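You operate a simulated robot arm through the tools that you are given. There is no shell and no other tool. Be economical: measure what you need, move in short steps, check, and stop when the job is done.

Carry out the task below with a simulated two-armed robot. There is one attempt and no reset: what you move stays moved.

JOB
Fetch the black wheel block and set it on top of the brown card block. Pick up the blue mug with one hand, pass it to the other hand and put it on the lock side of the sample table. Put the 20 brass nozzle tip from the wooden packing table on the brown cardboard pad there and the 22 brass nozzle tip on the black wheel there. Do these in any order. Set down upright: black wheel block, blue mug.

The check looks at the end state, three seconds after you hand in, the way a careful person would. Anything else that was tipped, shoved, dropped, spilled or broken makes it a failure.

ROBOT AND FRAMES
Two 7-joint arms with fingered hands on one trunk, on a base that drives. Base frame: it is fixed to the floor where the robot stands at the start and does not move with it; the origin is under the middle of the robot, x ahead of it, y to its left, z up; the surface under the hand at the start is at about z = 0.8. Readings come in m, rad, newtons and seconds.
The left shoulder is at the start at [0.07, 0.166, 1.143], the right one opposite. With the tool pointing down near the work surface each hand reaches from about 0.1 to 0.96 m from the robot's upright axis, wherever it stands, measured 20 degrees to its own side. Places, roughly: black wheel [1.75, 0, 0.75]; blue mug [6.5, -6.5, 1.25]; brass nozzle tip [1.25, 0, 0.75]; card block (8x8x5 cm) [0.9, -0.1, 0.8]; cardboard pad [2, 0, 0.75]; lock side of the sample table [8.2, -4.9, 0.8]. Payload 4.1 kg a hand.
Tool frame (each hand has its own): the origin (TCP) lies between the finger pads and is the grasp point; the fingertips stand 0.032 m ahead of it; z points along the fingers, y is the line along which they close. Largest opening 0.108 m; the body of the gripper starts 0.038 m behind the TCP. The gripper is a hand of 4 fingers: y runs from the thumb to the fingers, the wrist lies at [-0.016, -0.108, -0.186] in the tool frame, and closing takes about 1.5 s.
Orientation is that of the tool frame in the base frame, as a unit quaternion [x, y, z, w]. With the fingers straight down and the wrist toward the robot, the tool's x, y and z point along [0, 1, 0], [1, 0, 0] and [0, 0, -1] of the base frame.

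CONTROLS
- The arms move only by the tool apply_moves. It takes "left_increments", "right_increments" or both (then of equal length, played together; a hand with none holds still); each is a list of rows, each a list of 2 entries, a list of its own where there are three numbers: the shift along the tool's x, y, z in mm, then the turn, a rotation vector about the tool's x, y, z in rad. In form: [[[dx, dy, dz], [wx, wy, wz]], ...]. A call has 1 to 20 rows; each row is the pose to reach, as a shift and turn from the pose commanded when the call began, along the tool's axes at that moment. "left_jaw" and "right_jaw" are, for a hand that has rows, the gripper command, from -1 (shut) to 1 (fully open), values between in proportion, set as the call begins (left out, the last holds). A row lasts 0.2 s, in which the tool goes at most 0.05 m and 0.15 rad; a call with a longer step from one row to the next is refused whole, and so is a gripper value outside its range. A pose out of reach is approached as far as the arm can. The call stops where the force on the tool passes 40 N (or 10 N more than at its start, if that is more) or the arm is blocked; 0.2 s more then pass. The fingers move at their own pace (about 0.045 m/s each) and stop on an object; they squeeze with about 28 N. The grip force told is the motor's: it shows also when the fingers shut on nothing. Time passes only in rows, and 0.2 s behind the last, so rows that repeat a pose let the fingers close. It gives the time, the measured TCP pose, the force on the tool (base axes), the opening and the grip force at its end, in the units of the frame above (readings bear some noise), with the torque about the TCP (base axes, N m) and any sound that the robot's microphone picked up.
- Cameras (640 x 400 px; columns grow to the right, rows downward): "scene" is now at [0.1375, 0.0039, 1.3645]; the picture's right is [-0.08, -1.00, 0.00], its down [-0.67, 0.05, -0.74] and it looks along [0.74, -0.06, -0.67] (base axes); focal length 295 px, centre (320, 200). "left" rides on the left gripper at [-0.064, -0.093, -0.131] in its tool frame; the picture's right is [-0.80, -0.28, 0.53], its down [0.55, -0.71, 0.45] and it looks along [0.25, 0.65, 0.72] (tool axes); focal length 247 px, centre (320, 200). "right" rides on the right gripper at [0.064, -0.093, -0.132] in its tool frame; the picture's right is [-0.80, 0.28, -0.53], its down [-0.55, -0.71, 0.45] and it looks along [-0.25, 0.65, 0.72] (tool axes); focal length 247 px, centre (320, 200). There is no depth. A picture from a camera that has moved, and an enlarged one, comes with that camera's place and axes in the base frame and with its lens. The place of the scene camera against the robot may be out by one fixed shift of up to 0.018 m in any direction.
- camera(camera): a new picture of that camera. It takes no simulated time.
- slide_trunk(by): slides the trunk up (or, below 0, down) by that many m; the arms and the scene camera ride with it, the base frame stays. It gives what a move gives, with no picture.
- base_move(legs): drives the robot by 1 to 6 legs, each [ahead, left, turn to the left] in m, m and rad, along the robot's own axes; the way and the turn of a leg run together, so that a leg with both is an arc; at most 1.5 m and 3.142 rad a leg. The arms and the cameras ride along, it lands a little off, and it stops where it bumps. It gives what a move gives.
- hand_shape(shape, hand): the hand has 4 fingers and takes this shape, open, in about a second: jaw (thumb against the fingers, like two jaws); tri (thumb and two fingers); tip (a fingertip pinch); poke (one finger out to press); point (the index stretched); flat (the hand flat); cup (the hand cupped); fist (a fist). The gripper value then closes the fingers along that shape, each until it touches; the sizes above hold for jaw. It gives what a move gives, with no picture.
- head_to(pan, tilt): turns the head with the scene camera to pan (to the left, within 1.501 rad either way) and tilt (down, from -0.506 to 1.204), counted from straight ahead of the robot. It gives what a move gives.
- close_up(camera, box): a new picture of the part [left, top, right, bottom] of that camera's present view, enlarged. It takes no simulated time.
- finish_job(): hands the job in; it is judged then, once.

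Go step by step. Nothing tells you exact positions but the pictures and the camera data: compare them with the known pose of the tool, close in by small moves and look again before you grip or let go. The budget is 165 turns and 138 pictures, counting those below and the enlarged ones. Unless the task says otherwise, let go and move clear before handing in.

The tools are called after "Call:" by a JSON object that holds its "api" and its "payload". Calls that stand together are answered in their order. apply_moves: Moves the arms, as the interface text tells. Its arguments: {"type":"object","properties":{"left_increments":{"type":"array","items":{"type":"array"}},"left_jaw":{"type":"number"},"right_increments":{"type":"array","items":{"type":"array"}},"right_jaw":{"type":"number"}},"required":[]} The other tools are called the same way: slide_trunk (by) slides the trunk up or down; hand_shape (shape, hand) gives the hand a shape; base_move (legs) drives the base; head_to (pan, tilt) turns the head that bears the scene camera; camera (camera) takes a picture; close_up (camera, box) takes an enlarged picture of a part of a camera's view; finish_job () hands the job in.

At the start:

```text
time: 0.0
left_ee_pos: [0.6557, 0.1489, 1.0435]
left_ee_rot: [0.707, 0.707, 0.0, -0.001]
left_force: [-0.2, -0.2, 0.4]
left_moment: [0.04, 0.02, 0.0]
left_grip_width: 0.1079
left_grasp_force: 0.1
left_shape: jaw
right_ee_pos: [0.5106, -0.2733, 1.0942]
right_ee_rot: [0.707, 0.707, 0.0, 0.0]
right_force: [-0.4, -0.2, -0.1]
right_moment: [0.01, -0.01, 0.0]
right_grip_width: 0.1075
right_grasp_force: 0.1
right_shape: jaw
trunk travel left (down, up): [-0.65, 0.29]
robot x, y, heading: [-0.001, 0.0001, 0.001]
head pan, tilt: [-0.075, 0.733]
```

scene: 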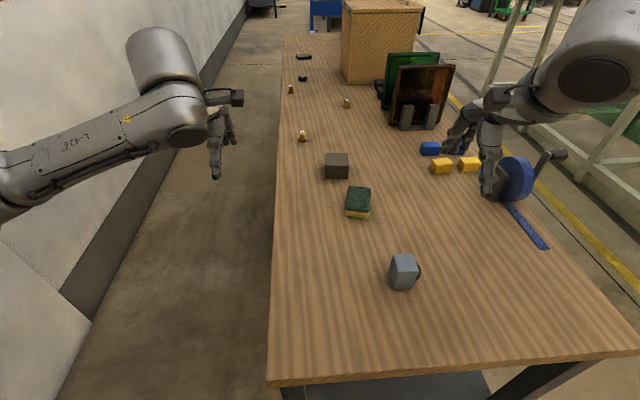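
right: 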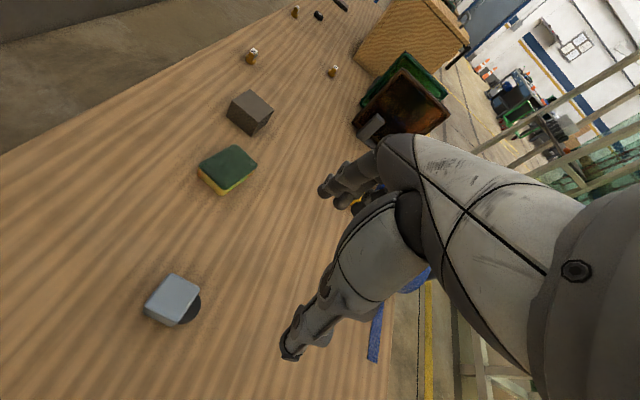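
left: 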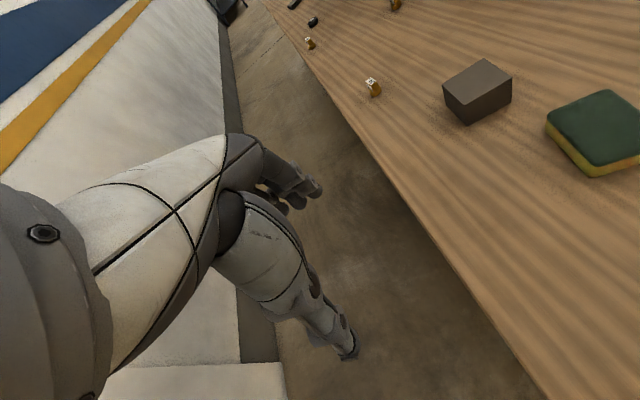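

I see a wooden table with a grey block, a sponge, a brown block, and small brass tips further off. I'll look closer at these before moving.

Call:
{"api": "close_up", "payload": {"camera": "scene", "box": [270, 30, 430, 130]}}

Call:
{"api": "close_up", "payload": {"camera": "scene", "box": [290, 140, 560, 310]}}

Call:
{"api": "close_up", "payload": {"camera": "scene", "box": [280, 70, 360, 150]}}

```text
4.00 times, centred on (350, 80) of scene
camera zoom: at [0.1375, 0.0039, 1.3645], right [-0.08, -1.0, 0.0], down [-0.67, 0.05, -0.74], along [0.74, -0.06, -0.67], focal length 1180 px, centre (200, 680)
```

zoom: 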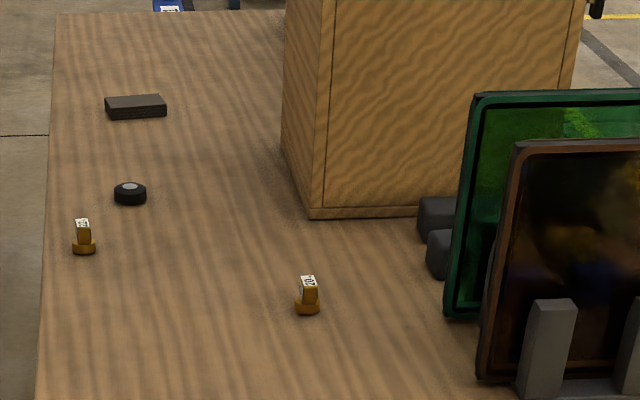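

```text
2.35 times, centred on (425, 225) of scene
camera zoom: at [0.1375, 0.0039, 1.3645], right [-0.08, -1.0, 0.0], down [-0.67, 0.05, -0.74], along [0.74, -0.06, -0.67], focal length 694 px, centre (73, 141)
```

zoom: 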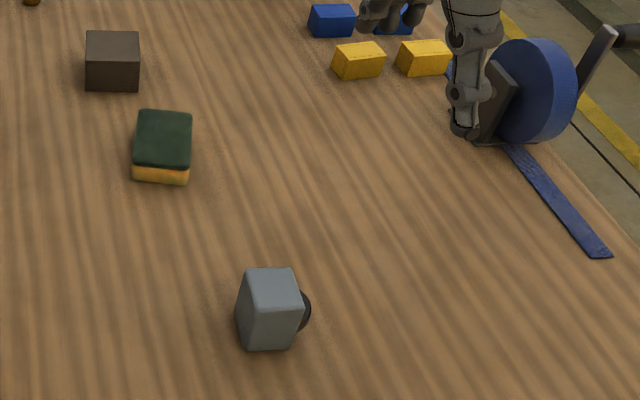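

```text
5.00 times, centred on (320, 110) of scene
camera zoom: at [0.1375, 0.0039, 1.3645], right [-0.08, -1.0, 0.0], down [-0.67, 0.05, -0.74], along [0.74, -0.06, -0.67], focal length 1476 px, centre (320, 650)
```

zoom: 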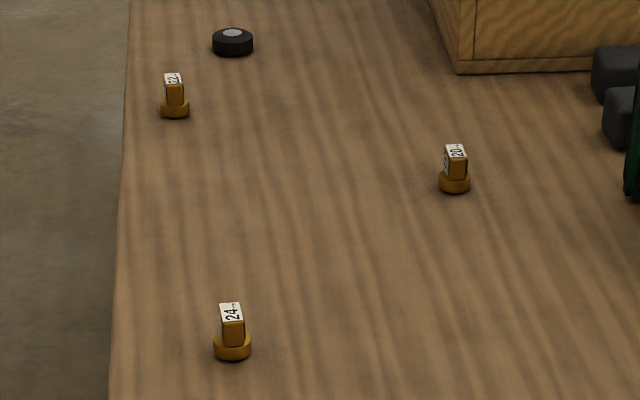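

The tips read 24 (near), 20 (right) and 22 (far left). I need to identify the black wheel block, so I'll look at the grey block closely and around the room.

Call:
{"api": "close_up", "payload": {"camera": "right", "box": [100, 240, 260, 340]}}

Call:
{"api": "close_up", "payload": {"camera": "scene", "box": [370, 240, 440, 300]}}

Call:
{"api": "head_to", "payload": {"pan": -1.0, "tilt": 0.2}}

Call:
{"api": "camera", "payload": {"camera": "scene"}}

Call:
{"api": "head_to", "payload": {"pan": 0.0, "tilt": 0.2}}

Call:
{"api": "camera", "payload": {"camera": "scene"}}

```text
4.00 times, centred on (180, 290) of right
camera zoom: at [0.4188, -0.2104, 1.2254], right [0.28, -0.8, 0.53], down [-0.71, -0.55, -0.45], along [0.65, -0.25, -0.72], focal length 988 px, centre (880, -160)
```

zoom: 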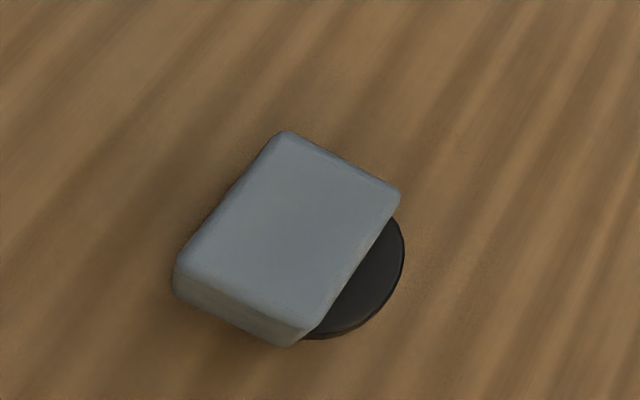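

```text
6.67 times, centred on (405, 270) of scene
camera zoom: at [0.1375, 0.0039, 1.3645], right [-0.08, -1.0, 0.0], down [-0.67, 0.05, -0.74], along [0.74, -0.06, -0.67], focal length 1968 px, centre (-247, -267)
```

zoom: 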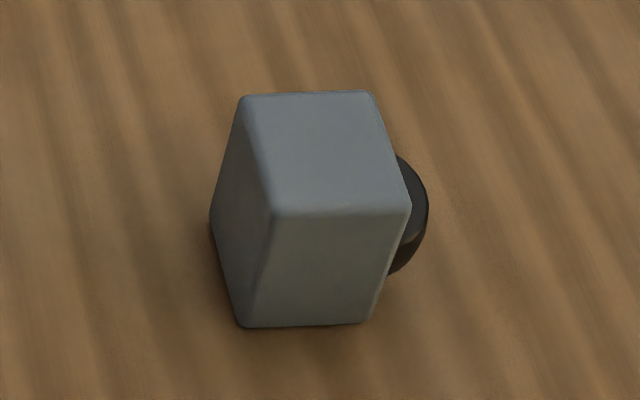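

```text
time: 1.2
left_ee_pos: [0.6572, 0.1499, 1.0423]
left_ee_rot: [0.707, 0.707, -0.001, -0.001]
left_force: [0.7, -0.4, -1.4]
left_moment: [-0.01, 0.0, -0.02]
left_grip_width: 0.1076
left_grasp_force: 0.1
left_shape: jaw
right_ee_pos: [0.511, -0.2731, 1.0936]
right_ee_rot: [0.707, 0.707, 0.0, 0.0]
right_force: [0.4, 0.4, -0.1]
right_moment: [0.01, -0.02, -0.01]
right_grip_width: 0.1076
right_grasp_force: 0.1
right_shape: jaw
trunk travel left (down, up): [-0.65, 0.29]
robot x, y, heading: [0.0008, -0.0022, 0.002]
head pan, tilt: [-1.0, 0.201]
```

```text
129 pictures are left
camera scene: at [0.1046, -0.0682, 1.4127], right [-0.84, -0.54, 0.0], down [-0.11, 0.17, -0.98], along [0.53, -0.82, -0.2], focal length 295 px, centre (320, 200)
```

scene: 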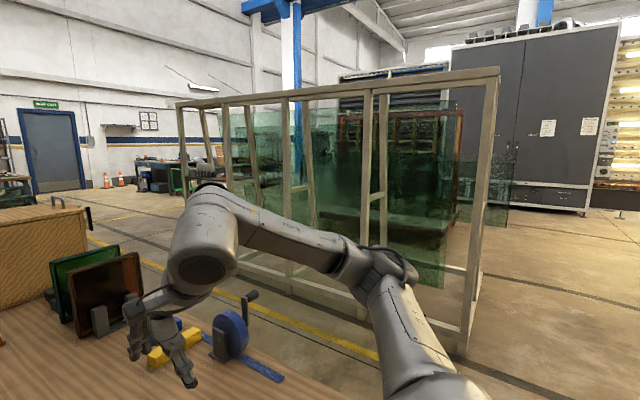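

```text
time: 2.5
left_ee_pos: [0.6564, 0.1488, 1.0427]
left_ee_rot: [0.707, 0.707, 0.0, -0.001]
left_force: [-0.1, 0.3, -0.8]
left_moment: [-0.01, 0.0, 0.02]
left_grip_width: 0.1076
left_grasp_force: 0.0
left_shape: jaw
right_ee_pos: [0.5119, -0.2746, 1.0949]
right_ee_rot: [0.707, 0.707, 0.0, 0.001]
right_force: [-0.8, 0.5, 0.1]
right_moment: [0.0, -0.01, 0.03]
right_grip_width: 0.1074
right_grasp_force: 0.0
right_shape: jaw
trunk travel left (down, up): [-0.65, 0.29]
robot x, y, heading: [0.0034, -0.0027, -0.001]
head pan, tilt: [0.0, 0.201]
```

```text
128 pictures are left
camera scene: at [0.1473, 0.01, 1.4127], right [0.0, -1.0, 0.0], down [-0.2, 0.0, -0.98], along [0.98, 0.0, -0.2], focal length 295 px, centre (320, 200)
```

scene: 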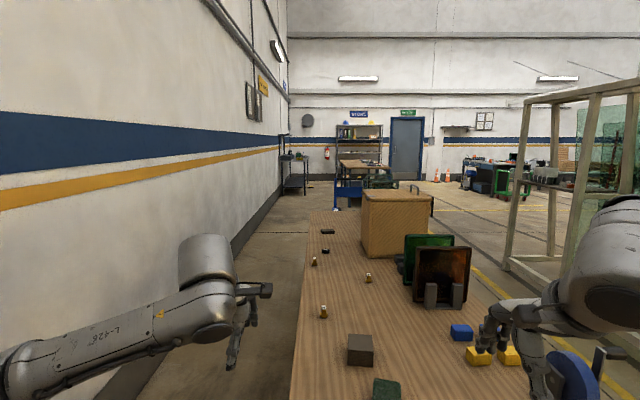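

I take the grey block with the black disc on its side to be the black wheel block, at about (0.48, -0.21). I'll move the right hand above it and look again.

Call:
{"api": "apply_moves", "payload": {"right_increments": [[[22, -9, 30], [0, 0, 0]], [[44, -18, 60], [0, 0, 0]], [[65, -28, 95], [0, 0, 0]], [[65, -28, 95], [0, 0, 0]]], "right_jaw": 1}}

Call:
{"api": "camera", "payload": {"camera": "right"}}

Call:
{"api": "head_to", "payload": {"pan": -0.3, "tilt": 0.8}}

Call:
{"api": "camera", "payload": {"camera": "scene"}}

```text
time: 3.5
left_ee_pos: [0.6566, 0.1496, 1.0423]
left_ee_rot: [0.707, 0.708, 0.0, 0.0]
left_force: [-0.8, 0.0, 0.1]
left_moment: [-0.01, -0.01, 0.03]
left_grip_width: 0.1076
left_grasp_force: 0.0
left_shape: jaw
right_ee_pos: [0.481, -0.209, 1.0007]
right_ee_rot: [0.707, 0.707, 0.0, 0.0]
right_force: [-0.3, -0.4, 0.1]
right_moment: [-0.02, 0.01, 0.01]
right_grip_width: 0.1077
right_grasp_force: 0.0
right_shape: jaw
trunk travel left (down, up): [-0.65, 0.29]
robot x, y, heading: [0.0001, 0.0031, -0.003]
head pan, tilt: [0.0, 0.201]
```

```text
127 pictures are left
camera right: at [0.3886, -0.1462, 1.1321], right [0.28, -0.8, 0.53], down [-0.71, -0.55, -0.45], along [0.65, -0.25, -0.72], focal length 247 px, centre (320, 200)
```

right: 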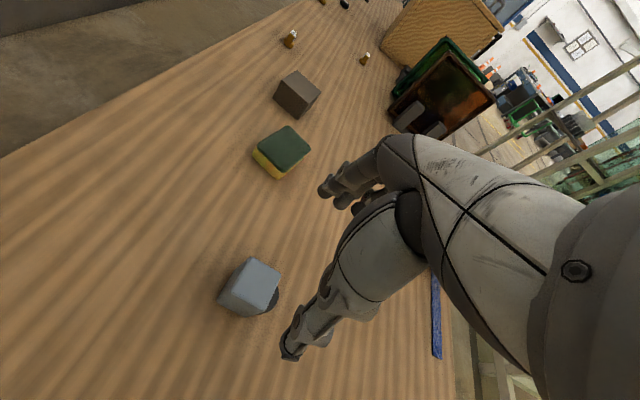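

```text
time: 4.5
left_ee_pos: [0.6567, 0.149, 1.0424]
left_ee_rot: [0.707, 0.708, -0.001, -0.001]
left_force: [-0.5, 0.2, -0.4]
left_moment: [0.0, 0.0, 0.01]
left_grip_width: 0.1075
left_grasp_force: 0.0
left_shape: jaw
right_ee_pos: [0.4817, -0.2104, 1.0013]
right_ee_rot: [0.707, 0.707, 0.0, 0.0]
right_force: [0.3, -0.2, -0.2]
right_moment: [-0.01, -0.03, -0.01]
right_grip_width: 0.1073
right_grasp_force: 0.0
right_shape: jaw
trunk travel left (down, up): [-0.65, 0.29]
robot x, y, heading: [0.0002, -0.0004, -0.0]
head pan, tilt: [-0.3, 0.799]
```

```text
126 pictures are left
camera scene: at [0.1312, -0.0137, 1.3592], right [-0.3, -0.96, 0.0], down [-0.68, 0.21, -0.7], along [0.67, -0.21, -0.72], focal length 295 px, centre (320, 200)
```

scene: 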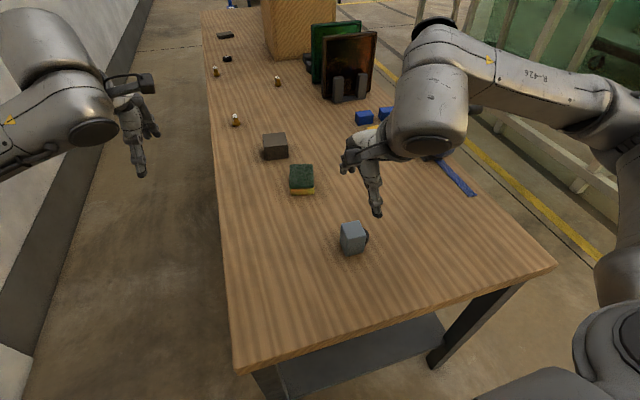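

The block lies under the tool as computed. I'll zoom to triangulate its height.

Call:
{"api": "close_up", "payload": {"camera": "right", "box": [200, 235, 304, 300]}}

Call:
{"api": "close_up", "payload": {"camera": "right", "box": [240, 60, 336, 120]}}

```text
6.15 times, centred on (252, 268) of right
camera zoom: at [0.3891, -0.1462, 1.1322], right [0.28, -0.8, 0.53], down [-0.71, -0.55, -0.45], along [0.65, -0.25, -0.72], focal length 1520 px, centre (738, -215)
```

zoom: 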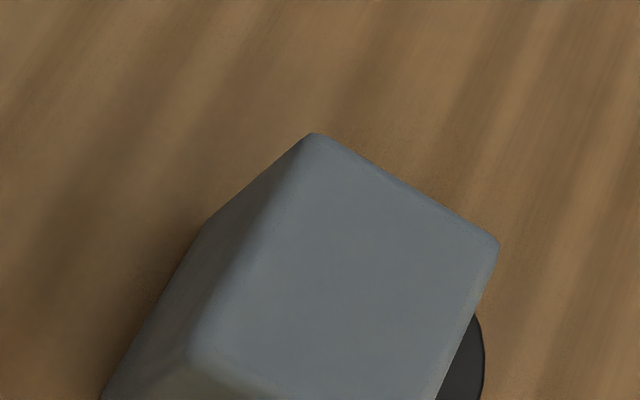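

```text
6.67 times, centred on (288, 90) of right
camera zoom: at [0.3891, -0.1462, 1.1322], right [0.28, -0.8, 0.53], down [-0.71, -0.55, -0.45], along [0.65, -0.25, -0.72], focal length 1646 px, centre (533, 933)
```

zoom: 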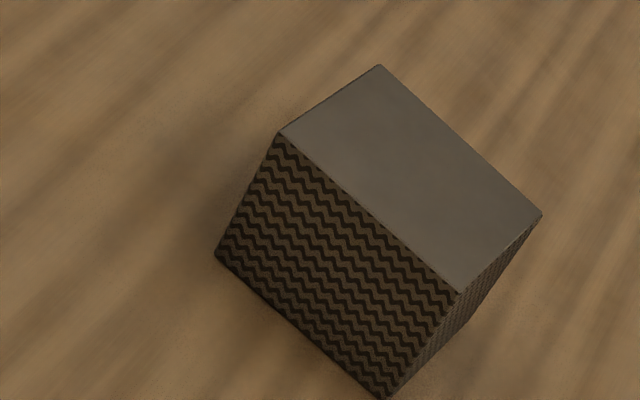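

The block top is at z≈0.86 with its base on the table at ≈0.80, and it is about 44×40 mm. I'll lower the right hand over it and grip.

Call:
{"api": "apply_moves", "payload": {"right_increments": [[[0, 0, 40], [0, 0, 0]], [[0, 0, 80], [0, 0, 0]], [[0, 0, 110], [0, 0, 0]], [[0, 0, 130], [0, 0, 0]], [[0, 0, 130], [0, 0, 0]]]}}

Call:
{"api": "camera", "payload": {"camera": "right"}}

Call:
{"api": "close_up", "payload": {"camera": "scene", "box": [300, 160, 460, 270]}}

```text
time: 5.7
left_ee_pos: [0.6572, 0.1495, 1.0421]
left_ee_rot: [0.707, 0.708, 0.0, -0.001]
left_force: [0.3, 0.1, 0.4]
left_moment: [0.0, 0.0, 0.01]
left_grip_width: 0.1073
left_grasp_force: 0.0
left_shape: jaw
right_ee_pos: [0.4824, -0.2099, 0.8685]
right_ee_rot: [0.707, 0.707, 0.0, 0.0]
right_force: [0.1, 0.5, 0.5]
right_moment: [0.0, 0.02, 0.02]
right_grip_width: 0.1078
right_grasp_force: 0.0
right_shape: jaw
trunk travel left (down, up): [-0.65, 0.29]
robot x, y, heading: [0.0021, 0.0014, 0.0]
head pan, tilt: [-0.3, 0.799]
```

```text
123 pictures are left
camera right: at [0.3899, -0.1465, 1.0007], right [0.28, -0.8, 0.53], down [-0.71, -0.55, -0.45], along [0.65, -0.25, -0.72], focal length 247 px, centre (320, 200)
```

right: 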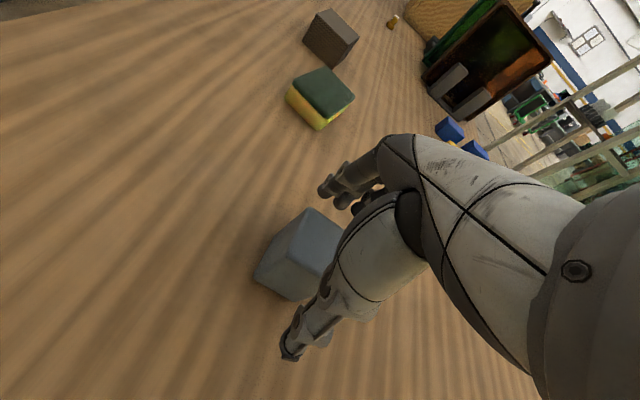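

```text
3.64 times, centred on (380, 215) of scene
camera zoom: at [0.131, -0.0135, 1.3591], right [-0.3, -0.96, 0.0], down [-0.68, 0.21, -0.7], along [0.67, -0.21, -0.72], focal length 1073 px, centre (102, 146)
```

zoom: 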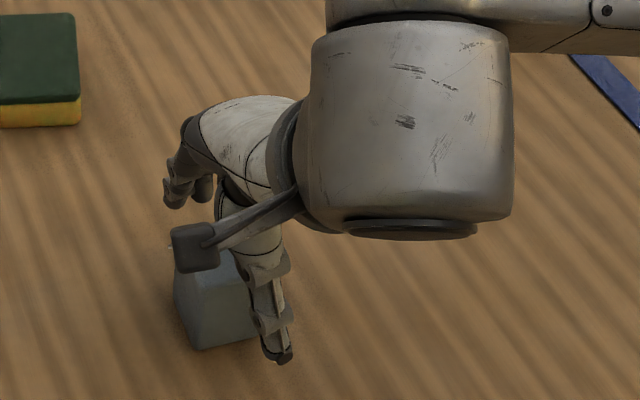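

The hand straddles the block as expected. I'll descend 25 mm and close.

Call:
{"api": "apply_moves", "payload": {"right_increments": [[[0, 0, 13], [0, 0, 0]], [[0, 0, 26], [0, 0, 0]], [[0, 0, 26], [0, 0, 0]]]}}

Call:
{"api": "apply_moves", "payload": {"right_increments": [[[0, 0, 0], [0, 0, 0]], [[0, 0, 0], [0, 0, 0]], [[0, 0, 0], [0, 0, 0]], [[0, 0, 0], [0, 0, 0]], [[0, 0, 0], [0, 0, 0]], [[0, 0, 0], [0, 0, 0]], [[0, 0, 0], [0, 0, 0]], [[0, 0, 0], [0, 0, 0]]], "right_jaw": -1}}

Call:
{"api": "camera", "payload": {"camera": "right"}}

```text
time: 6.5
left_ee_pos: [0.6552, 0.1488, 1.0426]
left_ee_rot: [0.707, 0.707, -0.001, -0.001]
left_force: [0.1, -0.4, 0.4]
left_moment: [-0.01, 0.03, 0.0]
left_grip_width: 0.1075
left_grasp_force: 0.0
left_shape: jaw
right_ee_pos: [0.4826, -0.2095, 0.8431]
right_ee_rot: [0.707, 0.707, 0.001, 0.0]
right_force: [0.1, -0.3, -0.9]
right_moment: [-0.02, 0.02, 0.0]
right_grip_width: 0.1074
right_grasp_force: 0.1
right_shape: jaw
trunk travel left (down, up): [-0.65, 0.29]
robot x, y, heading: [-0.0008, 0.0039, -0.005]
head pan, tilt: [-0.3, 0.799]
```

```text
time: 8.3
left_ee_pos: [0.6557, 0.1488, 1.0428]
left_ee_rot: [0.706, 0.708, 0.0, 0.0]
left_force: [0.8, 0.1, 0.8]
left_moment: [0.03, -0.01, 0.0]
left_grip_width: 0.1075
left_grasp_force: 0.1
left_shape: jaw
right_ee_pos: [0.4829, -0.2093, 0.8442]
right_ee_rot: [0.707, 0.707, 0.0, 0.0]
right_force: [-0.4, 0.1, -0.1]
right_moment: [0.04, -0.01, 0.03]
right_grip_width: 0.041
right_grasp_force: 28.3
right_shape: jaw
trunk travel left (down, up): [-0.65, 0.29]
robot x, y, heading: [0.0017, 0.0004, 0.003]
head pan, tilt: [-0.3, 0.799]
```

```text
121 pictures are left
camera right: at [0.3901, -0.146, 0.9749], right [0.28, -0.8, 0.53], down [-0.71, -0.55, -0.45], along [0.65, -0.25, -0.72], focal length 247 px, centre (320, 200)
```

right: 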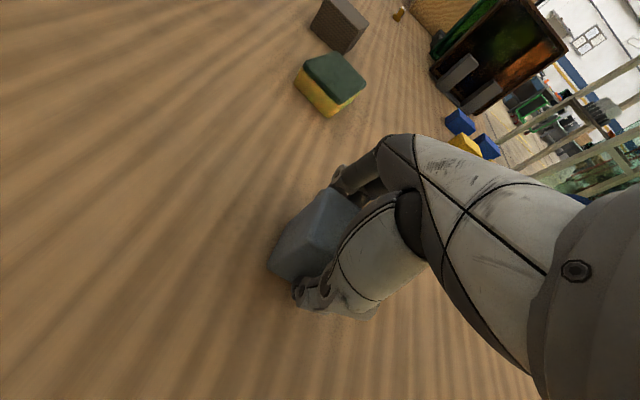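

Gripped at 41 mm. I'll lift and travel toward the card block, then look at it from closer.

Call:
{"api": "apply_moves", "payload": {"right_increments": [[[0, 0, -40], [0, 0, 0]], [[0, 0, -80], [0, 0, 0]], [[0, 0, -120], [0, 0, 0]], [[20, 40, -120], [0, 0, 0]], [[40, 80, -120], [0, 0, 0]], [[60, 120, -120], [0, 0, 0]], [[80, 160, -120], [0, 0, 0]], [[90, 200, -120], [0, 0, 0]], [[93, 240, -120], [0, 0, 0]], [[93, 280, -120], [0, 0, 0]], [[93, 280, -120], [0, 0, 0]]]}}

Call:
{"api": "camera", "payload": {"camera": "right"}}

Call:
{"api": "camera", "payload": {"camera": "scene"}}

```text
time: 10.7
left_ee_pos: [0.656, 0.1494, 1.0439]
left_ee_rot: [0.707, 0.707, 0.0, 0.001]
left_force: [-0.3, 0.3, -0.5]
left_moment: [0.05, -0.04, -0.03]
left_grip_width: 0.1075
left_grasp_force: 0.0
left_shape: jaw
right_ee_pos: [0.7646, -0.1173, 0.9648]
right_ee_rot: [0.707, 0.707, 0.0, 0.0]
right_force: [0.0, 0.5, -1.4]
right_moment: [-0.02, -0.05, 0.01]
right_grip_width: 0.0409
right_grasp_force: 28.5
right_shape: jaw
trunk travel left (down, up): [-0.65, 0.29]
robot x, y, heading: [0.0014, 0.0016, -0.003]
head pan, tilt: [-0.3, 0.799]
```

```text
120 pictures are left
camera right: at [0.671, -0.053, 1.0957], right [0.28, -0.8, 0.53], down [-0.71, -0.55, -0.45], along [0.65, -0.25, -0.72], focal length 247 px, centre (320, 200)
```

right: 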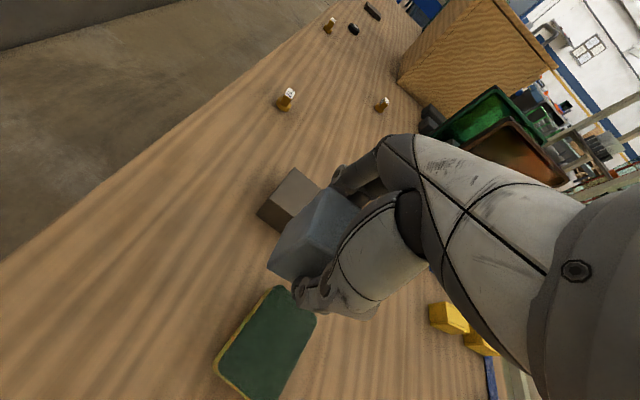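

```text
119 pictures are left
camera scene: at [0.1307, -0.0141, 1.3591], right [-0.3, -0.96, 0.0], down [-0.68, 0.21, -0.7], along [0.67, -0.21, -0.72], focal length 295 px, centre (320, 200)
```

scene: 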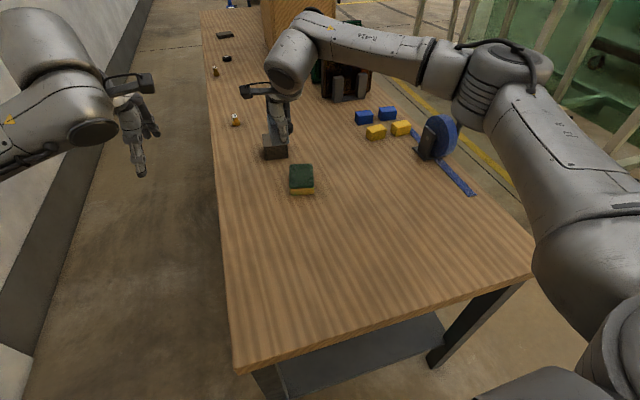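

The arm holds the block just short of the card block. I'll zoom in to triangulate the card block.

Call:
{"api": "close_up", "payload": {"camera": "right", "box": [245, 160, 341, 240]}}

Call:
{"api": "close_up", "payload": {"camera": "scene", "box": [230, 80, 326, 170]}}

```text
5.00 times, centred on (293, 200) of right
camera zoom: at [0.671, -0.053, 1.0957], right [0.28, -0.8, 0.53], down [-0.71, -0.55, -0.45], along [0.65, -0.25, -0.72], focal length 1235 px, centre (455, 200)
```

zoom: 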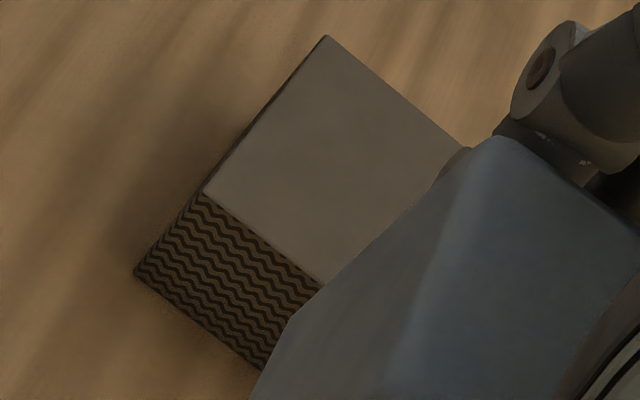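

```text
4.44 times, centred on (278, 125) of scene
camera zoom: at [0.1307, -0.0141, 1.3591], right [-0.3, -0.96, 0.0], down [-0.68, 0.21, -0.7], along [0.67, -0.21, -0.72], focal length 1312 px, centre (507, 533)
```

zoom: 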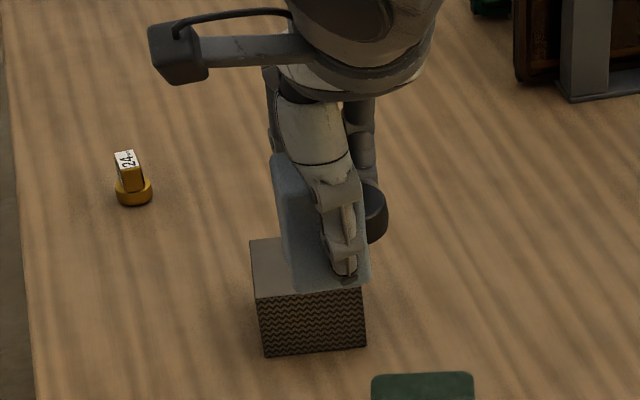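

Card block top is at z≈0.851, centred near (0.880, -0.116). I'll move above it and begin lowering to just short of contact.

Call:
{"api": "apply_moves", "payload": {"right_increments": [[[1, 40, 0], [0, 0, 0]], [[2, 80, 0], [0, 0, 0]], [[4, 115, 0], [0, 0, 0]], [[4, 115, 30], [0, 0, 0]], [[4, 115, 50], [0, 0, 0]], [[4, 115, 60], [0, 0, 0]], [[4, 115, 60], [0, 0, 0]]]}}

Call:
{"api": "camera", "payload": {"camera": "right"}}

Call:
{"api": "close_up", "payload": {"camera": "scene", "box": [230, 80, 326, 170]}}

```text
time: 12.3
left_ee_pos: [0.6565, 0.1494, 1.0429]
left_ee_rot: [0.707, 0.707, 0.0, -0.001]
left_force: [1.4, -0.2, -0.6]
left_moment: [0.01, 0.01, 0.01]
left_grip_width: 0.1075
left_grasp_force: 0.1
left_shape: jaw
right_ee_pos: [0.8773, -0.1127, 0.9017]
right_ee_rot: [0.707, 0.707, 0.0, 0.0]
right_force: [0.1, -0.4, -0.6]
right_moment: [-0.04, -0.02, 0.0]
right_grip_width: 0.0407
right_grasp_force: 28.4
right_shape: jaw
trunk travel left (down, up): [-0.65, 0.29]
robot x, y, heading: [-0.0003, -0.0031, 0.001]
head pan, tilt: [-0.3, 0.799]
```

```text
116 pictures are left
camera right: at [0.7859, -0.0492, 1.0337], right [0.28, -0.8, 0.53], down [-0.71, -0.55, -0.45], along [0.65, -0.25, -0.72], focal length 247 px, centre (320, 200)
```

right: 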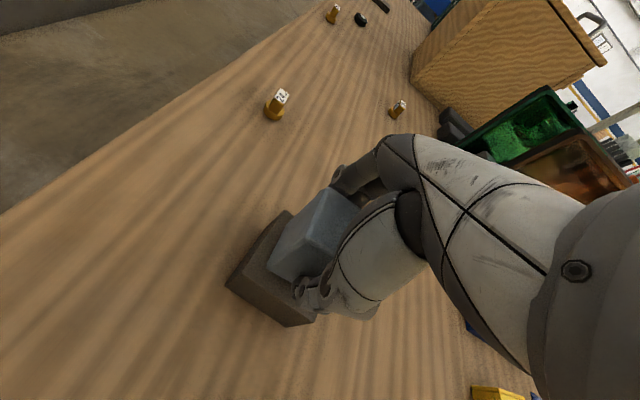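

```text
4.44 times, centred on (278, 125) of scene
camera zoom: at [0.1313, -0.0139, 1.3591], right [-0.3, -0.96, 0.0], down [-0.69, 0.21, -0.7], along [0.67, -0.21, -0.72], focal length 1312 px, centre (507, 533)
```

zoom: 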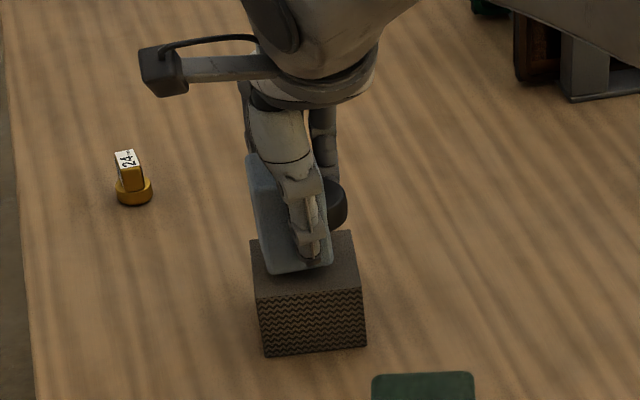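

The block sits centred over the card block with a few mm left. I'll lower slowly.

Call:
{"api": "apply_moves", "payload": {"right_increments": [[[-1, 2, 3], [0, 0, 0]], [[-1, 2, 6], [0, 0, 0]], [[-1, 2, 6], [0, 0, 0]]]}}

Call:
{"api": "close_up", "payload": {"camera": "right", "box": [220, 180, 348, 330]}}

```text
time: 13.1
left_ee_pos: [0.6569, 0.1495, 1.043]
left_ee_rot: [0.707, 0.707, 0.0, -0.001]
left_force: [-0.1, -0.4, 0.4]
left_moment: [0.03, 0.01, 0.0]
left_grip_width: 0.1076
left_grasp_force: 0.1
left_shape: jaw
right_ee_pos: [0.8794, -0.1135, 0.8941]
right_ee_rot: [0.707, 0.707, -0.001, 0.0]
right_force: [0.6, 0.7, -1.8]
right_moment: [-0.02, -0.04, -0.02]
right_grip_width: 0.0408
right_grasp_force: 27.5
right_shape: jaw
trunk travel left (down, up): [-0.65, 0.29]
robot x, y, heading: [0.001, 0.0017, 0.006]
head pan, tilt: [-0.3, 0.799]
```

```text
2.67 times, centred on (284, 255) of right
camera zoom: at [0.7873, -0.0498, 1.0271], right [0.28, -0.8, 0.53], down [-0.71, -0.55, -0.45], along [0.65, -0.25, -0.72], focal length 659 px, centre (416, 53)
```

zoom: 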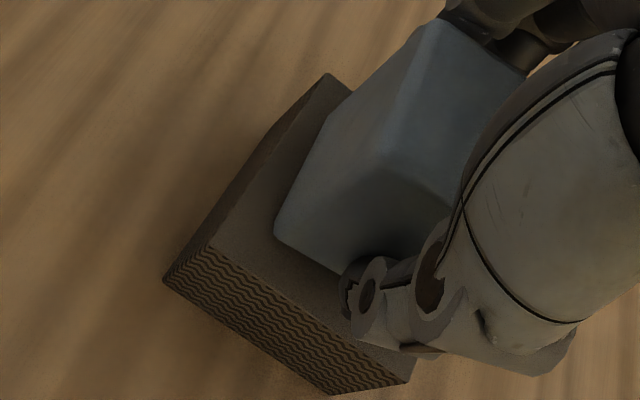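

Call:
{"api": "apply_moves", "payload": {"right_increments": [[[0, 0, 1], [0, 0, 0]], [[0, 0, 2], [0, 0, 0]], [[0, 0, 2], [0, 0, 0]]]}}

```text
time: 13.9
left_ee_pos: [0.6568, 0.1488, 1.0424]
left_ee_rot: [0.707, 0.707, 0.0, 0.0]
left_force: [0.4, 0.3, 0.1]
left_moment: [-0.01, 0.01, 0.0]
left_grip_width: 0.1076
left_grasp_force: 0.1
left_shape: jaw
right_ee_pos: [0.8808, -0.1132, 0.8949]
right_ee_rot: [0.707, 0.708, -0.001, 0.0]
right_force: [-0.2, 0.0, -1.3]
right_moment: [0.0, 0.02, 0.0]
right_grip_width: 0.0411
right_grasp_force: 28.3
right_shape: jaw
trunk travel left (down, up): [-0.65, 0.29]
robot x, y, heading: [0.0052, -0.0002, -0.002]
head pan, tilt: [-0.3, 0.799]
```

No contact yet; continue in small steps.

Call:
{"api": "apply_moves", "payload": {"right_increments": [[[0, 0, 1], [0, 0, 0]], [[0, 0, 2], [0, 0, 0]], [[0, 0, 2], [0, 0, 0]]]}}

Call:
{"api": "apply_moves", "payload": {"right_increments": [[[0, 0, 1], [0, 0, 0]], [[0, 0, 1.5], [0, 0, 0]], [[0, 0, 1.5], [0, 0, 0]]]}}

Call:
{"api": "close_up", "payload": {"camera": "right", "box": [220, 180, 348, 330]}}

```text
time: 14.7
left_ee_pos: [0.6572, 0.1493, 1.0424]
left_ee_rot: [0.708, 0.706, 0.0, -0.001]
left_force: [0.2, -1.0, 0.1]
left_moment: [-0.01, -0.03, -0.02]
left_grip_width: 0.1074
left_grasp_force: 0.2
left_shape: jaw
right_ee_pos: [0.8808, -0.1123, 0.8936]
right_ee_rot: [0.707, 0.707, 0.0, 0.0]
right_force: [0.2, -0.1, 0.7]
right_moment: [0.04, -0.02, -0.01]
right_grip_width: 0.0409
right_grasp_force: 28.3
right_shape: jaw
trunk travel left (down, up): [-0.65, 0.29]
robot x, y, heading: [-0.0024, -0.0018, 0.002]
head pan, tilt: [-0.3, 0.799]
```

```text
time: 15.5
left_ee_pos: [0.6551, 0.1493, 1.0436]
left_ee_rot: [0.707, 0.707, 0.0, 0.001]
left_force: [0.0, 0.6, 0.0]
left_moment: [-0.02, -0.01, 0.01]
left_grip_width: 0.1078
left_grasp_force: 0.2
left_shape: jaw
right_ee_pos: [0.8802, -0.1121, 0.8931]
right_ee_rot: [0.707, 0.707, 0.0, 0.001]
right_force: [1.5, -0.6, 7.9]
right_moment: [0.01, -0.03, 0.03]
right_grip_width: 0.0408
right_grasp_force: 27.4
right_shape: jaw
trunk travel left (down, up): [-0.65, 0.29]
robot x, y, heading: [-0.0011, 0.0008, -0.001]
head pan, tilt: [-0.3, 0.799]
```

```text
2.67 times, centred on (284, 255) of right
camera zoom: at [0.7871, -0.0497, 1.0241], right [0.28, -0.8, 0.53], down [-0.7, -0.55, -0.45], along [0.65, -0.25, -0.72], focal length 659 px, centre (416, 53)
```

zoom: 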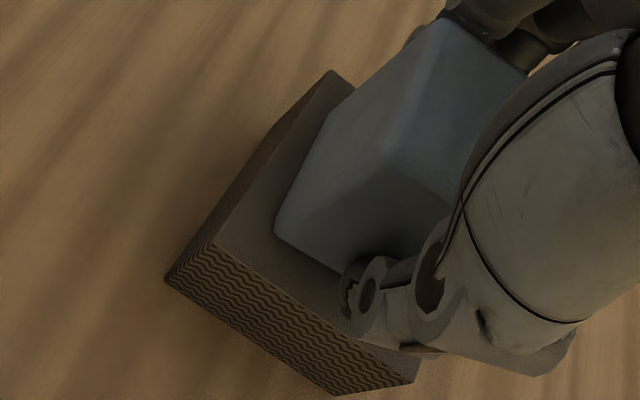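

Contact reads about 8 N. I'll release and rise straight up.

Call:
{"api": "apply_moves", "payload": {"right_increments": [[[0, 0, 0], [0, 0, 0]], [[0, 0, 0], [0, 0, 0]], [[0, 0, 0], [0, 0, 0]], [[0, 0, 0], [0, 0, 0]], [[0, 0, 0], [0, 0, 0]], [[0, 0, 0], [0, 0, 0]], [[0, 0, 0], [0, 0, 0]], [[0, 0, -30], [0, 0, 0]], [[0, 0, -75], [0, 0, 0]], [[0, 0, -120], [0, 0, 0]], [[0, 0, -120], [0, 0, 0]]], "right_jaw": 1}}

Call:
{"api": "camera", "payload": {"camera": "right"}}

Call:
{"api": "close_up", "payload": {"camera": "scene", "box": [230, 80, 326, 170]}}

```text
time: 17.9
left_ee_pos: [0.6568, 0.1499, 1.0418]
left_ee_rot: [0.707, 0.707, -0.001, 0.0]
left_force: [0.0, 0.3, -0.2]
left_moment: [-0.01, 0.01, 0.01]
left_grip_width: 0.1074
left_grasp_force: 0.1
left_shape: jaw
right_ee_pos: [0.8793, -0.1123, 1.0102]
right_ee_rot: [0.707, 0.707, 0.0, 0.0]
right_force: [0.3, 0.1, 0.2]
right_moment: [0.0, 0.03, 0.02]
right_grip_width: 0.1076
right_grasp_force: 0.0
right_shape: jaw
trunk travel left (down, up): [-0.65, 0.29]
robot x, y, heading: [-0.001, 0.0012, 0.002]
head pan, tilt: [-0.3, 0.799]
```

```text
112 pictures are left
camera right: at [0.7875, -0.0495, 1.1423], right [0.28, -0.8, 0.53], down [-0.71, -0.55, -0.45], along [0.65, -0.25, -0.72], focal length 247 px, centre (320, 200)
```

right: 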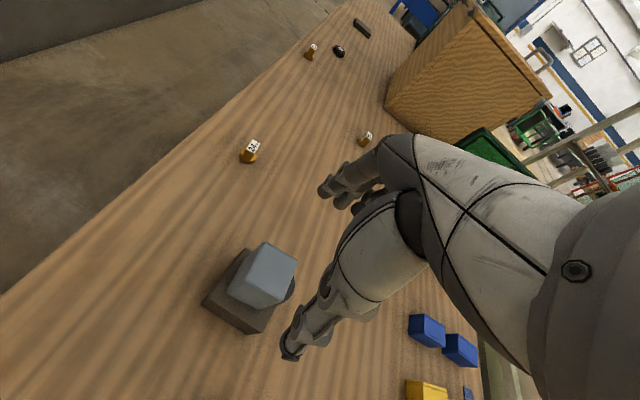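

```text
4.44 times, centred on (278, 125) of scene
camera zoom: at [0.1319, -0.0139, 1.359], right [-0.3, -0.96, 0.0], down [-0.69, 0.21, -0.7], along [0.67, -0.21, -0.72], focal length 1312 px, centre (507, 533)
```

zoom: 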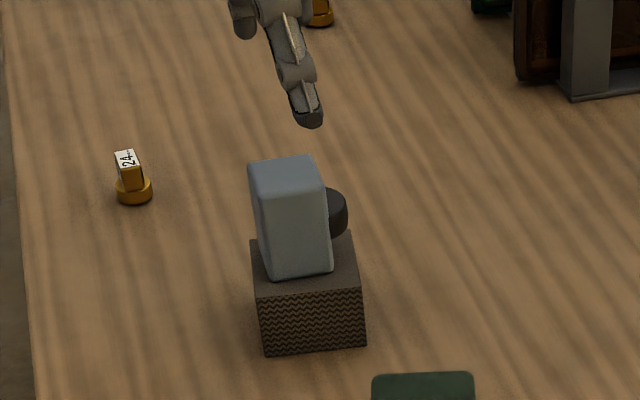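

The block stands well on the card block. Now I'll retract the arms and check the corridor on the left before driving beside the table.

Call:
{"api": "apply_moves", "payload": {"right_increments": [[[0, 0, -45], [0, 0, 0]], [[0, 0, -90], [0, 0, 0]], [[-10, -45, -100], [0, 0, 0]], [[-20, -90, -100], [0, 0, 0]], [[-35, -135, -100], [0, 0, 0]], [[-50, -180, -100], [0, 0, 0]], [[-65, -220, -100], [0, 0, 0]], [[-80, -260, -100], [0, 0, 0]], [[-95, -300, -100], [0, 0, 0]], [[-110, -340, -100], [0, 0, 0]], [[-125, -385, -100], [0, 0, 0]], [[-130, -430, -100], [0, 0, 0]]], "left_increments": [[[0, -20, -20], [0, 0, 0]], [[0, -40, -40], [0, 0, 0]], [[10, -60, -60], [0, 0, 0]], [[20, -80, -60], [0, 0, 0]], [[30, -100, -60], [0, 0, 0]], [[40, -120, -60], [0, 0, 0]], [[50, -140, -60], [0, 0, 0]], [[50, -160, -60], [0, 0, 0]], [[50, -180, -60], [0, 0, 0]], [[50, -200, -60], [0, 0, 0]], [[50, -200, -60], [0, 0, 0]], [[50, -200, -60], [0, 0, 0]]]}}

Call:
{"api": "head_to", "payload": {"pan": 1.3, "tilt": 0.7}}

Call:
{"api": "camera", "payload": {"camera": "scene"}}

```text
time: 20.5
left_ee_pos: [0.5087, 0.197, 1.1178]
left_ee_rot: [0.707, 0.707, 0.0, 0.0]
left_force: [-0.1, -0.5, 0.2]
left_moment: [0.01, -0.01, 0.0]
left_grip_width: 0.1077
left_grasp_force: 0.2
left_shape: jaw
left hand out of reach, approached as far as the arm can: row 8, 9, 10, 11, 12
right_ee_pos: [0.4474, -0.2436, 1.112]
right_ee_rot: [0.706, 0.708, 0.001, 0.001]
right_force: [-0.1, -0.1, -0.5]
right_moment: [0.01, -0.01, 0.0]
right_grip_width: 0.1078
right_grasp_force: 0.0
right_shape: jaw
trunk travel left (down, up): [-0.65, 0.29]
robot x, y, heading: [-0.001, -0.0028, -0.007]
head pan, tilt: [-0.3, 0.799]
```

```text
time: 22.2
left_ee_pos: [0.5097, 0.1978, 1.1163]
left_ee_rot: [0.707, 0.708, 0.0, -0.001]
left_force: [0.7, 0.2, 0.1]
left_moment: [0.0, 0.03, 0.01]
left_grip_width: 0.1075
left_grasp_force: 0.0
left_shape: jaw
right_ee_pos: [0.4517, -0.2437, 1.1121]
right_ee_rot: [0.707, 0.707, 0.0, 0.001]
right_force: [-0.2, -0.5, 0.2]
right_moment: [0.01, -0.01, 0.03]
right_grip_width: 0.1078
right_grasp_force: 0.1
right_shape: jaw
trunk travel left (down, up): [-0.65, 0.29]
robot x, y, heading: [0.0001, 0.005, -0.003]
head pan, tilt: [1.3, 0.7]
```

```text
110 pictures are left
camera scene: at [0.0769, 0.092, 1.3673], right [0.96, -0.27, 0.0], down [-0.17, -0.62, -0.76], along [0.2, 0.74, -0.64], focal length 295 px, centre (320, 200)
```

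scene: 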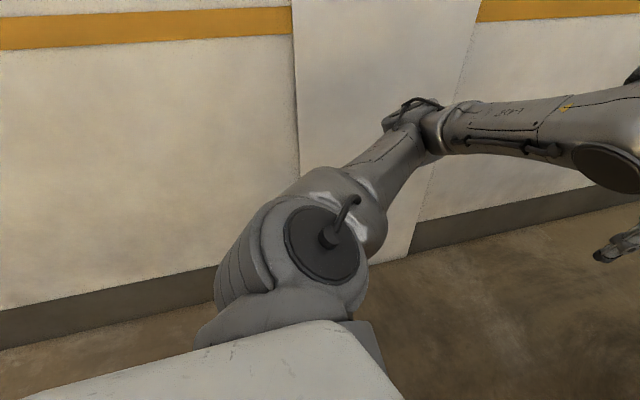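

The corridor to the wall (y≈1.08) is clear. I'll strafe left 0.47, drive ahead along the table and look.

Call:
{"api": "base_move", "payload": {"legs": [[0, 0.47, 0], [1.42, 0, 0]]}}

Call:
{"api": "head_to", "payload": {"pan": -1.0, "tilt": 0.75}}

Call:
{"api": "camera", "payload": {"camera": "scene"}}

```text
time: 25.2
left_ee_pos: [0.5092, 0.6566, 1.1187]
left_ee_rot: [0.712, 0.702, 0.002, -0.002]
left_force: [-0.6, 0.9, 0.2]
left_moment: [-0.04, -0.02, 0.0]
left_grip_width: 0.1078
left_grasp_force: 0.1
left_shape: jaw
right_ee_pos: [0.4469, 0.2164, 1.1119]
right_ee_rot: [0.71, 0.704, 0.003, -0.001]
right_force: [0.0, 0.0, -0.3]
right_moment: [-0.02, 0.0, 0.0]
right_grip_width: 0.1077
right_grasp_force: 0.0
right_shape: jaw
trunk travel left (down, up): [-0.65, 0.29]
robot x, y, heading: [0.0001, 0.4688, -0.013]
head pan, tilt: [1.3, 0.7]
stopped in leg 1: the robot was blocked; the commanded pose is now the measured one
```

```text
time: 27.3
left_ee_pos: [0.5108, 0.6551, 1.1182]
left_ee_rot: [0.711, 0.704, 0.001, -0.002]
left_force: [-0.1, 0.5, 0.0]
left_moment: [0.03, 0.02, -0.01]
left_grip_width: 0.1076
left_grasp_force: 0.1
left_shape: jaw
right_ee_pos: [0.4482, 0.2164, 1.1098]
right_ee_rot: [0.71, 0.704, 0.003, -0.002]
right_force: [0.6, -0.1, 0.4]
right_moment: [0.02, 0.01, 0.02]
right_grip_width: 0.1077
right_grasp_force: 0.1
right_shape: jaw
trunk travel left (down, up): [-0.65, 0.29]
robot x, y, heading: [0.0027, 0.4731, -0.008]
head pan, tilt: [-1.0, 0.75]
```

```text
109 pictures are left
camera scene: at [0.0968, 0.4025, 1.3628], right [-0.85, -0.53, 0.0], down [-0.36, 0.58, -0.73], along [0.39, -0.61, -0.69], focal length 295 px, centre (320, 200)
```

scene: 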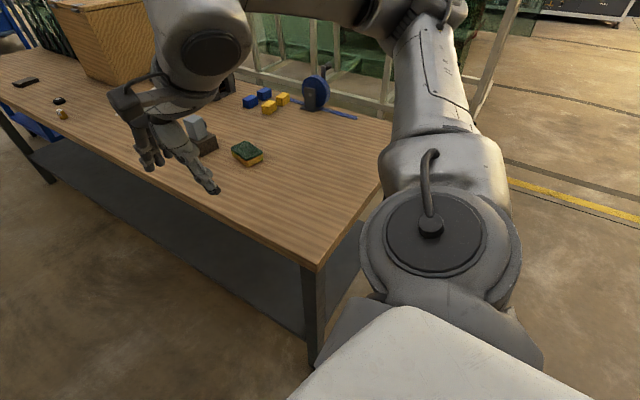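

The drive was blocked; the move ended at y=0.47. I'll look at what it touched on the left.

Call:
{"api": "head_to", "payload": {"pan": 1.4, "tilt": 0.9}}

Call:
{"api": "camera", "payload": {"camera": "scene"}}

Call:
{"api": "head_to", "payload": {"pan": 0.3, "tilt": 1.1}}

Call:
{"api": "camera", "payload": {"camera": "scene"}}

```text
time: 29.5
left_ee_pos: [0.5111, 0.6553, 1.1177]
left_ee_rot: [0.712, 0.703, -0.001, -0.003]
left_force: [-0.2, 0.0, -0.2]
left_moment: [0.0, -0.03, 0.0]
left_grip_width: 0.1078
left_grasp_force: 0.1
left_shape: jaw
right_ee_pos: [0.4477, 0.2168, 1.1106]
right_ee_rot: [0.71, 0.704, 0.003, -0.002]
right_force: [-0.7, 0.1, 0.9]
right_moment: [0.02, 0.02, -0.02]
right_grip_width: 0.1076
right_grasp_force: 0.1
right_shape: jaw
trunk travel left (down, up): [-0.65, 0.29]
robot x, y, heading: [0.0019, 0.4698, -0.009]
head pan, tilt: [1.4, 0.901]
```

```text
108 pictures are left
camera scene: at [0.0662, 0.5469, 1.3517], right [0.98, -0.18, 0.0], down [-0.14, -0.77, -0.63], along [0.11, 0.62, -0.78], focal length 295 px, centre (320, 200)
```

scene: 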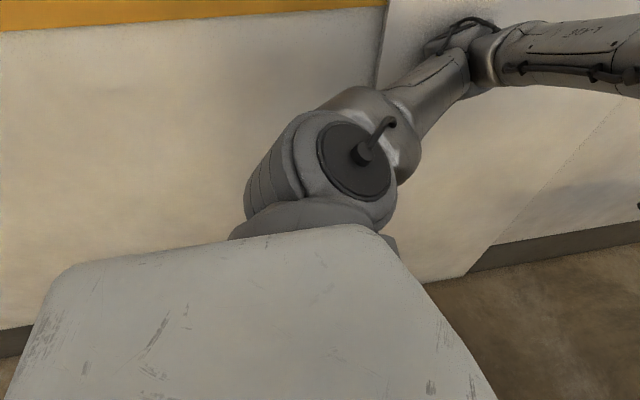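

```text
time: 30.8
left_ee_pos: [0.5119, 0.6569, 1.1173]
left_ee_rot: [0.711, 0.703, 0.0, -0.002]
left_force: [-0.1, 0.6, 0.2]
left_moment: [0.03, 0.02, -0.01]
left_grip_width: 0.1081
left_grasp_force: 0.2
left_shape: jaw
right_ee_pos: [0.4475, 0.2164, 1.1102]
right_ee_rot: [0.71, 0.704, 0.004, -0.001]
right_force: [-0.5, -0.1, 0.7]
right_moment: [0.03, 0.0, 0.0]
right_grip_width: 0.1079
right_grasp_force: 0.0
right_shape: jaw
trunk travel left (down, up): [-0.65, 0.29]
robot x, y, heading: [-0.0008, 0.471, -0.008]
head pan, tilt: [0.3, 1.1]
```

```text
107 pictures are left
camera scene: at [0.1133, 0.4909, 1.3376], right [0.29, -0.96, -0.01], down [-0.85, -0.25, -0.46], along [0.44, 0.14, -0.89], focal length 295 px, centre (320, 200)
```

scene: 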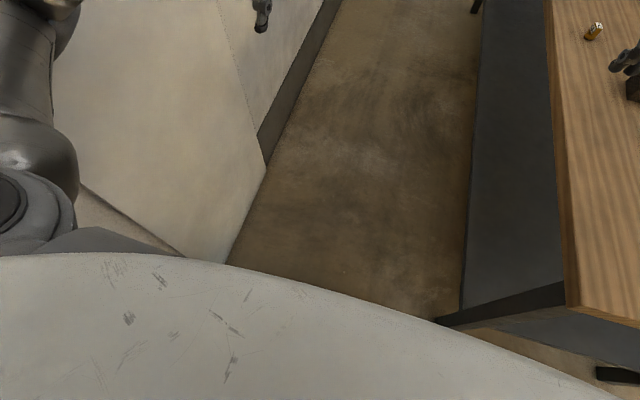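

The left elbow is close to the wall. I'll ease off, turn to face the table (so elbows point along the corridor), then slide sideways along the table.

Call:
{"api": "base_move", "payload": {"legs": [[0, -0.04, 0], [0, 0, -1.56]]}}

Call:
{"api": "head_to", "payload": {"pan": 0.4, "tilt": 0.9}}

Call:
{"api": "camera", "payload": {"camera": "scene"}}

```text
time: 35.6
left_ee_pos: [0.1842, -0.0826, 1.1161]
left_ee_rot: [1.0, -0.015, -0.001, -0.001]
left_force: [0.3, -0.2, 0.8]
left_moment: [-0.02, -0.01, -0.03]
left_grip_width: 0.1079
left_grasp_force: 0.0
left_shape: jaw
right_ee_pos: [-0.2563, -0.0116, 1.1115]
right_ee_rot: [1.0, -0.014, -0.001, 0.0]
right_force: [0.2, -0.8, 0.3]
right_moment: [0.0, 0.01, 0.03]
right_grip_width: 0.1076
right_grasp_force: 0.0
right_shape: jaw
trunk travel left (down, up): [-0.65, 0.29]
robot x, y, heading: [0.0, 0.4295, -1.6]
head pan, tilt: [0.3, 1.1]
```

```text
time: 36.3
left_ee_pos: [0.1814, -0.0832, 1.116]
left_ee_rot: [1.0, -0.015, 0.0, -0.002]
left_force: [-0.2, 0.7, 0.1]
left_moment: [-0.01, 0.01, -0.02]
left_grip_width: 0.1076
left_grasp_force: 0.0
left_shape: jaw
right_ee_pos: [-0.2564, -0.0123, 1.1115]
right_ee_rot: [1.0, -0.014, 0.001, 0.0]
right_force: [0.1, -0.7, -0.5]
right_moment: [-0.05, 0.0, 0.0]
right_grip_width: 0.1078
right_grasp_force: 0.1
right_shape: jaw
trunk travel left (down, up): [-0.65, 0.29]
robot x, y, heading: [-0.0001, 0.4298, -1.601]
head pan, tilt: [0.4, 0.901]
```

```text
106 pictures are left
camera scene: at [0.0302, 0.3211, 1.3511], right [-0.93, -0.36, 0.0], down [-0.28, 0.73, -0.62], along [0.23, -0.58, -0.78], focal length 295 px, centre (320, 200)
```

scene: 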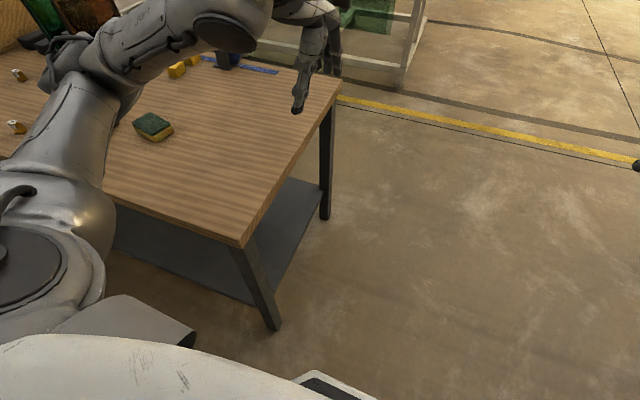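

Facing the table now. I'll correct heading, back off slightly and slide left 1.5 m along the table.

Call:
{"api": "base_move", "payload": {"legs": [[-0.03, 0, 0.03], [0, 1.5, 0]]}}

Call:
{"api": "head_to", "payload": {"pan": 0.2, "tilt": 0.85}}

Call:
{"api": "camera", "payload": {"camera": "scene"}}

Call:
{"api": "camera", "payload": {"camera": "left"}}

```text
time: 44.3
left_ee_pos: [1.7113, -0.0667, 1.1169]
left_ee_rot: [1.0, -0.013, 0.0, -0.002]
left_force: [-0.1, -0.3, 0.0]
left_moment: [0.0, 0.04, 0.0]
left_grip_width: 0.1078
left_grasp_force: 0.1
left_shape: jaw
right_ee_pos: [1.2733, 0.0012, 1.1125]
right_ee_rot: [1.0, -0.011, -0.001, 0.0]
right_force: [0.4, 0.4, 0.4]
right_moment: [0.03, -0.02, -0.03]
right_grip_width: 0.1078
right_grasp_force: 0.0
right_shape: jaw
trunk travel left (down, up): [-0.65, 0.29]
robot x, y, heading: [1.525, 0.4477, -1.592]
head pan, tilt: [0.4, 0.901]
```

```text
time: 45.0
left_ee_pos: [1.7121, -0.0679, 1.1154]
left_ee_rot: [1.0, -0.013, -0.002, -0.001]
left_force: [-0.3, -0.6, -0.1]
left_moment: [-0.02, -0.04, 0.02]
left_grip_width: 0.1075
left_grasp_force: 0.0
left_shape: jaw
right_ee_pos: [1.2736, 0.0016, 1.1107]
right_ee_rot: [1.0, -0.011, 0.0, 0.0]
right_force: [-1.2, -0.9, -1.0]
right_moment: [0.01, 0.01, -0.02]
right_grip_width: 0.1079
right_grasp_force: 0.1
right_shape: jaw
trunk travel left (down, up): [-0.65, 0.29]
robot x, y, heading: [1.5264, 0.4497, -1.591]
head pan, tilt: [0.201, 0.85]
```

```text
105 pictures are left
camera scene: at [1.5435, 0.3297, 1.3551], right [-0.98, -0.18, 0.0], down [-0.13, 0.74, -0.66], along [0.12, -0.65, -0.75], focal length 295 px, centre (320, 200)
```

scene: 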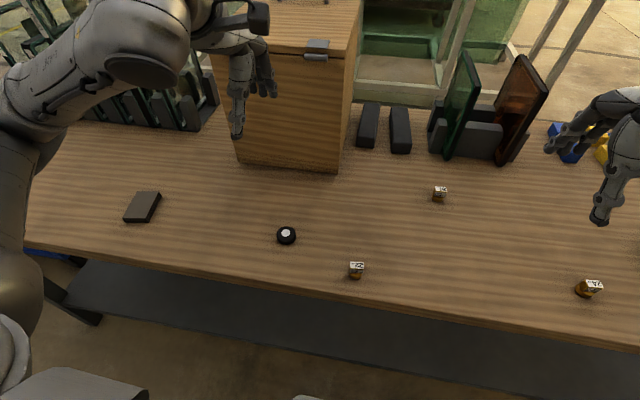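

```text
104 pictures are left
camera left: at [1.65, 0.0268, 1.2478], right [-0.79, 0.3, -0.53], down [0.57, 0.69, -0.45], along [0.23, -0.65, -0.72], focal length 247 px, centre (320, 200)
```

left: 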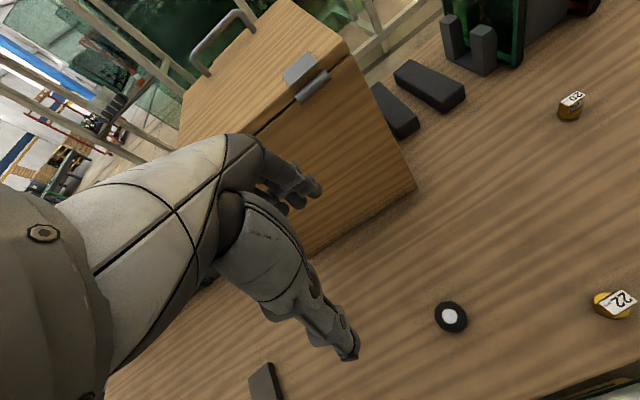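

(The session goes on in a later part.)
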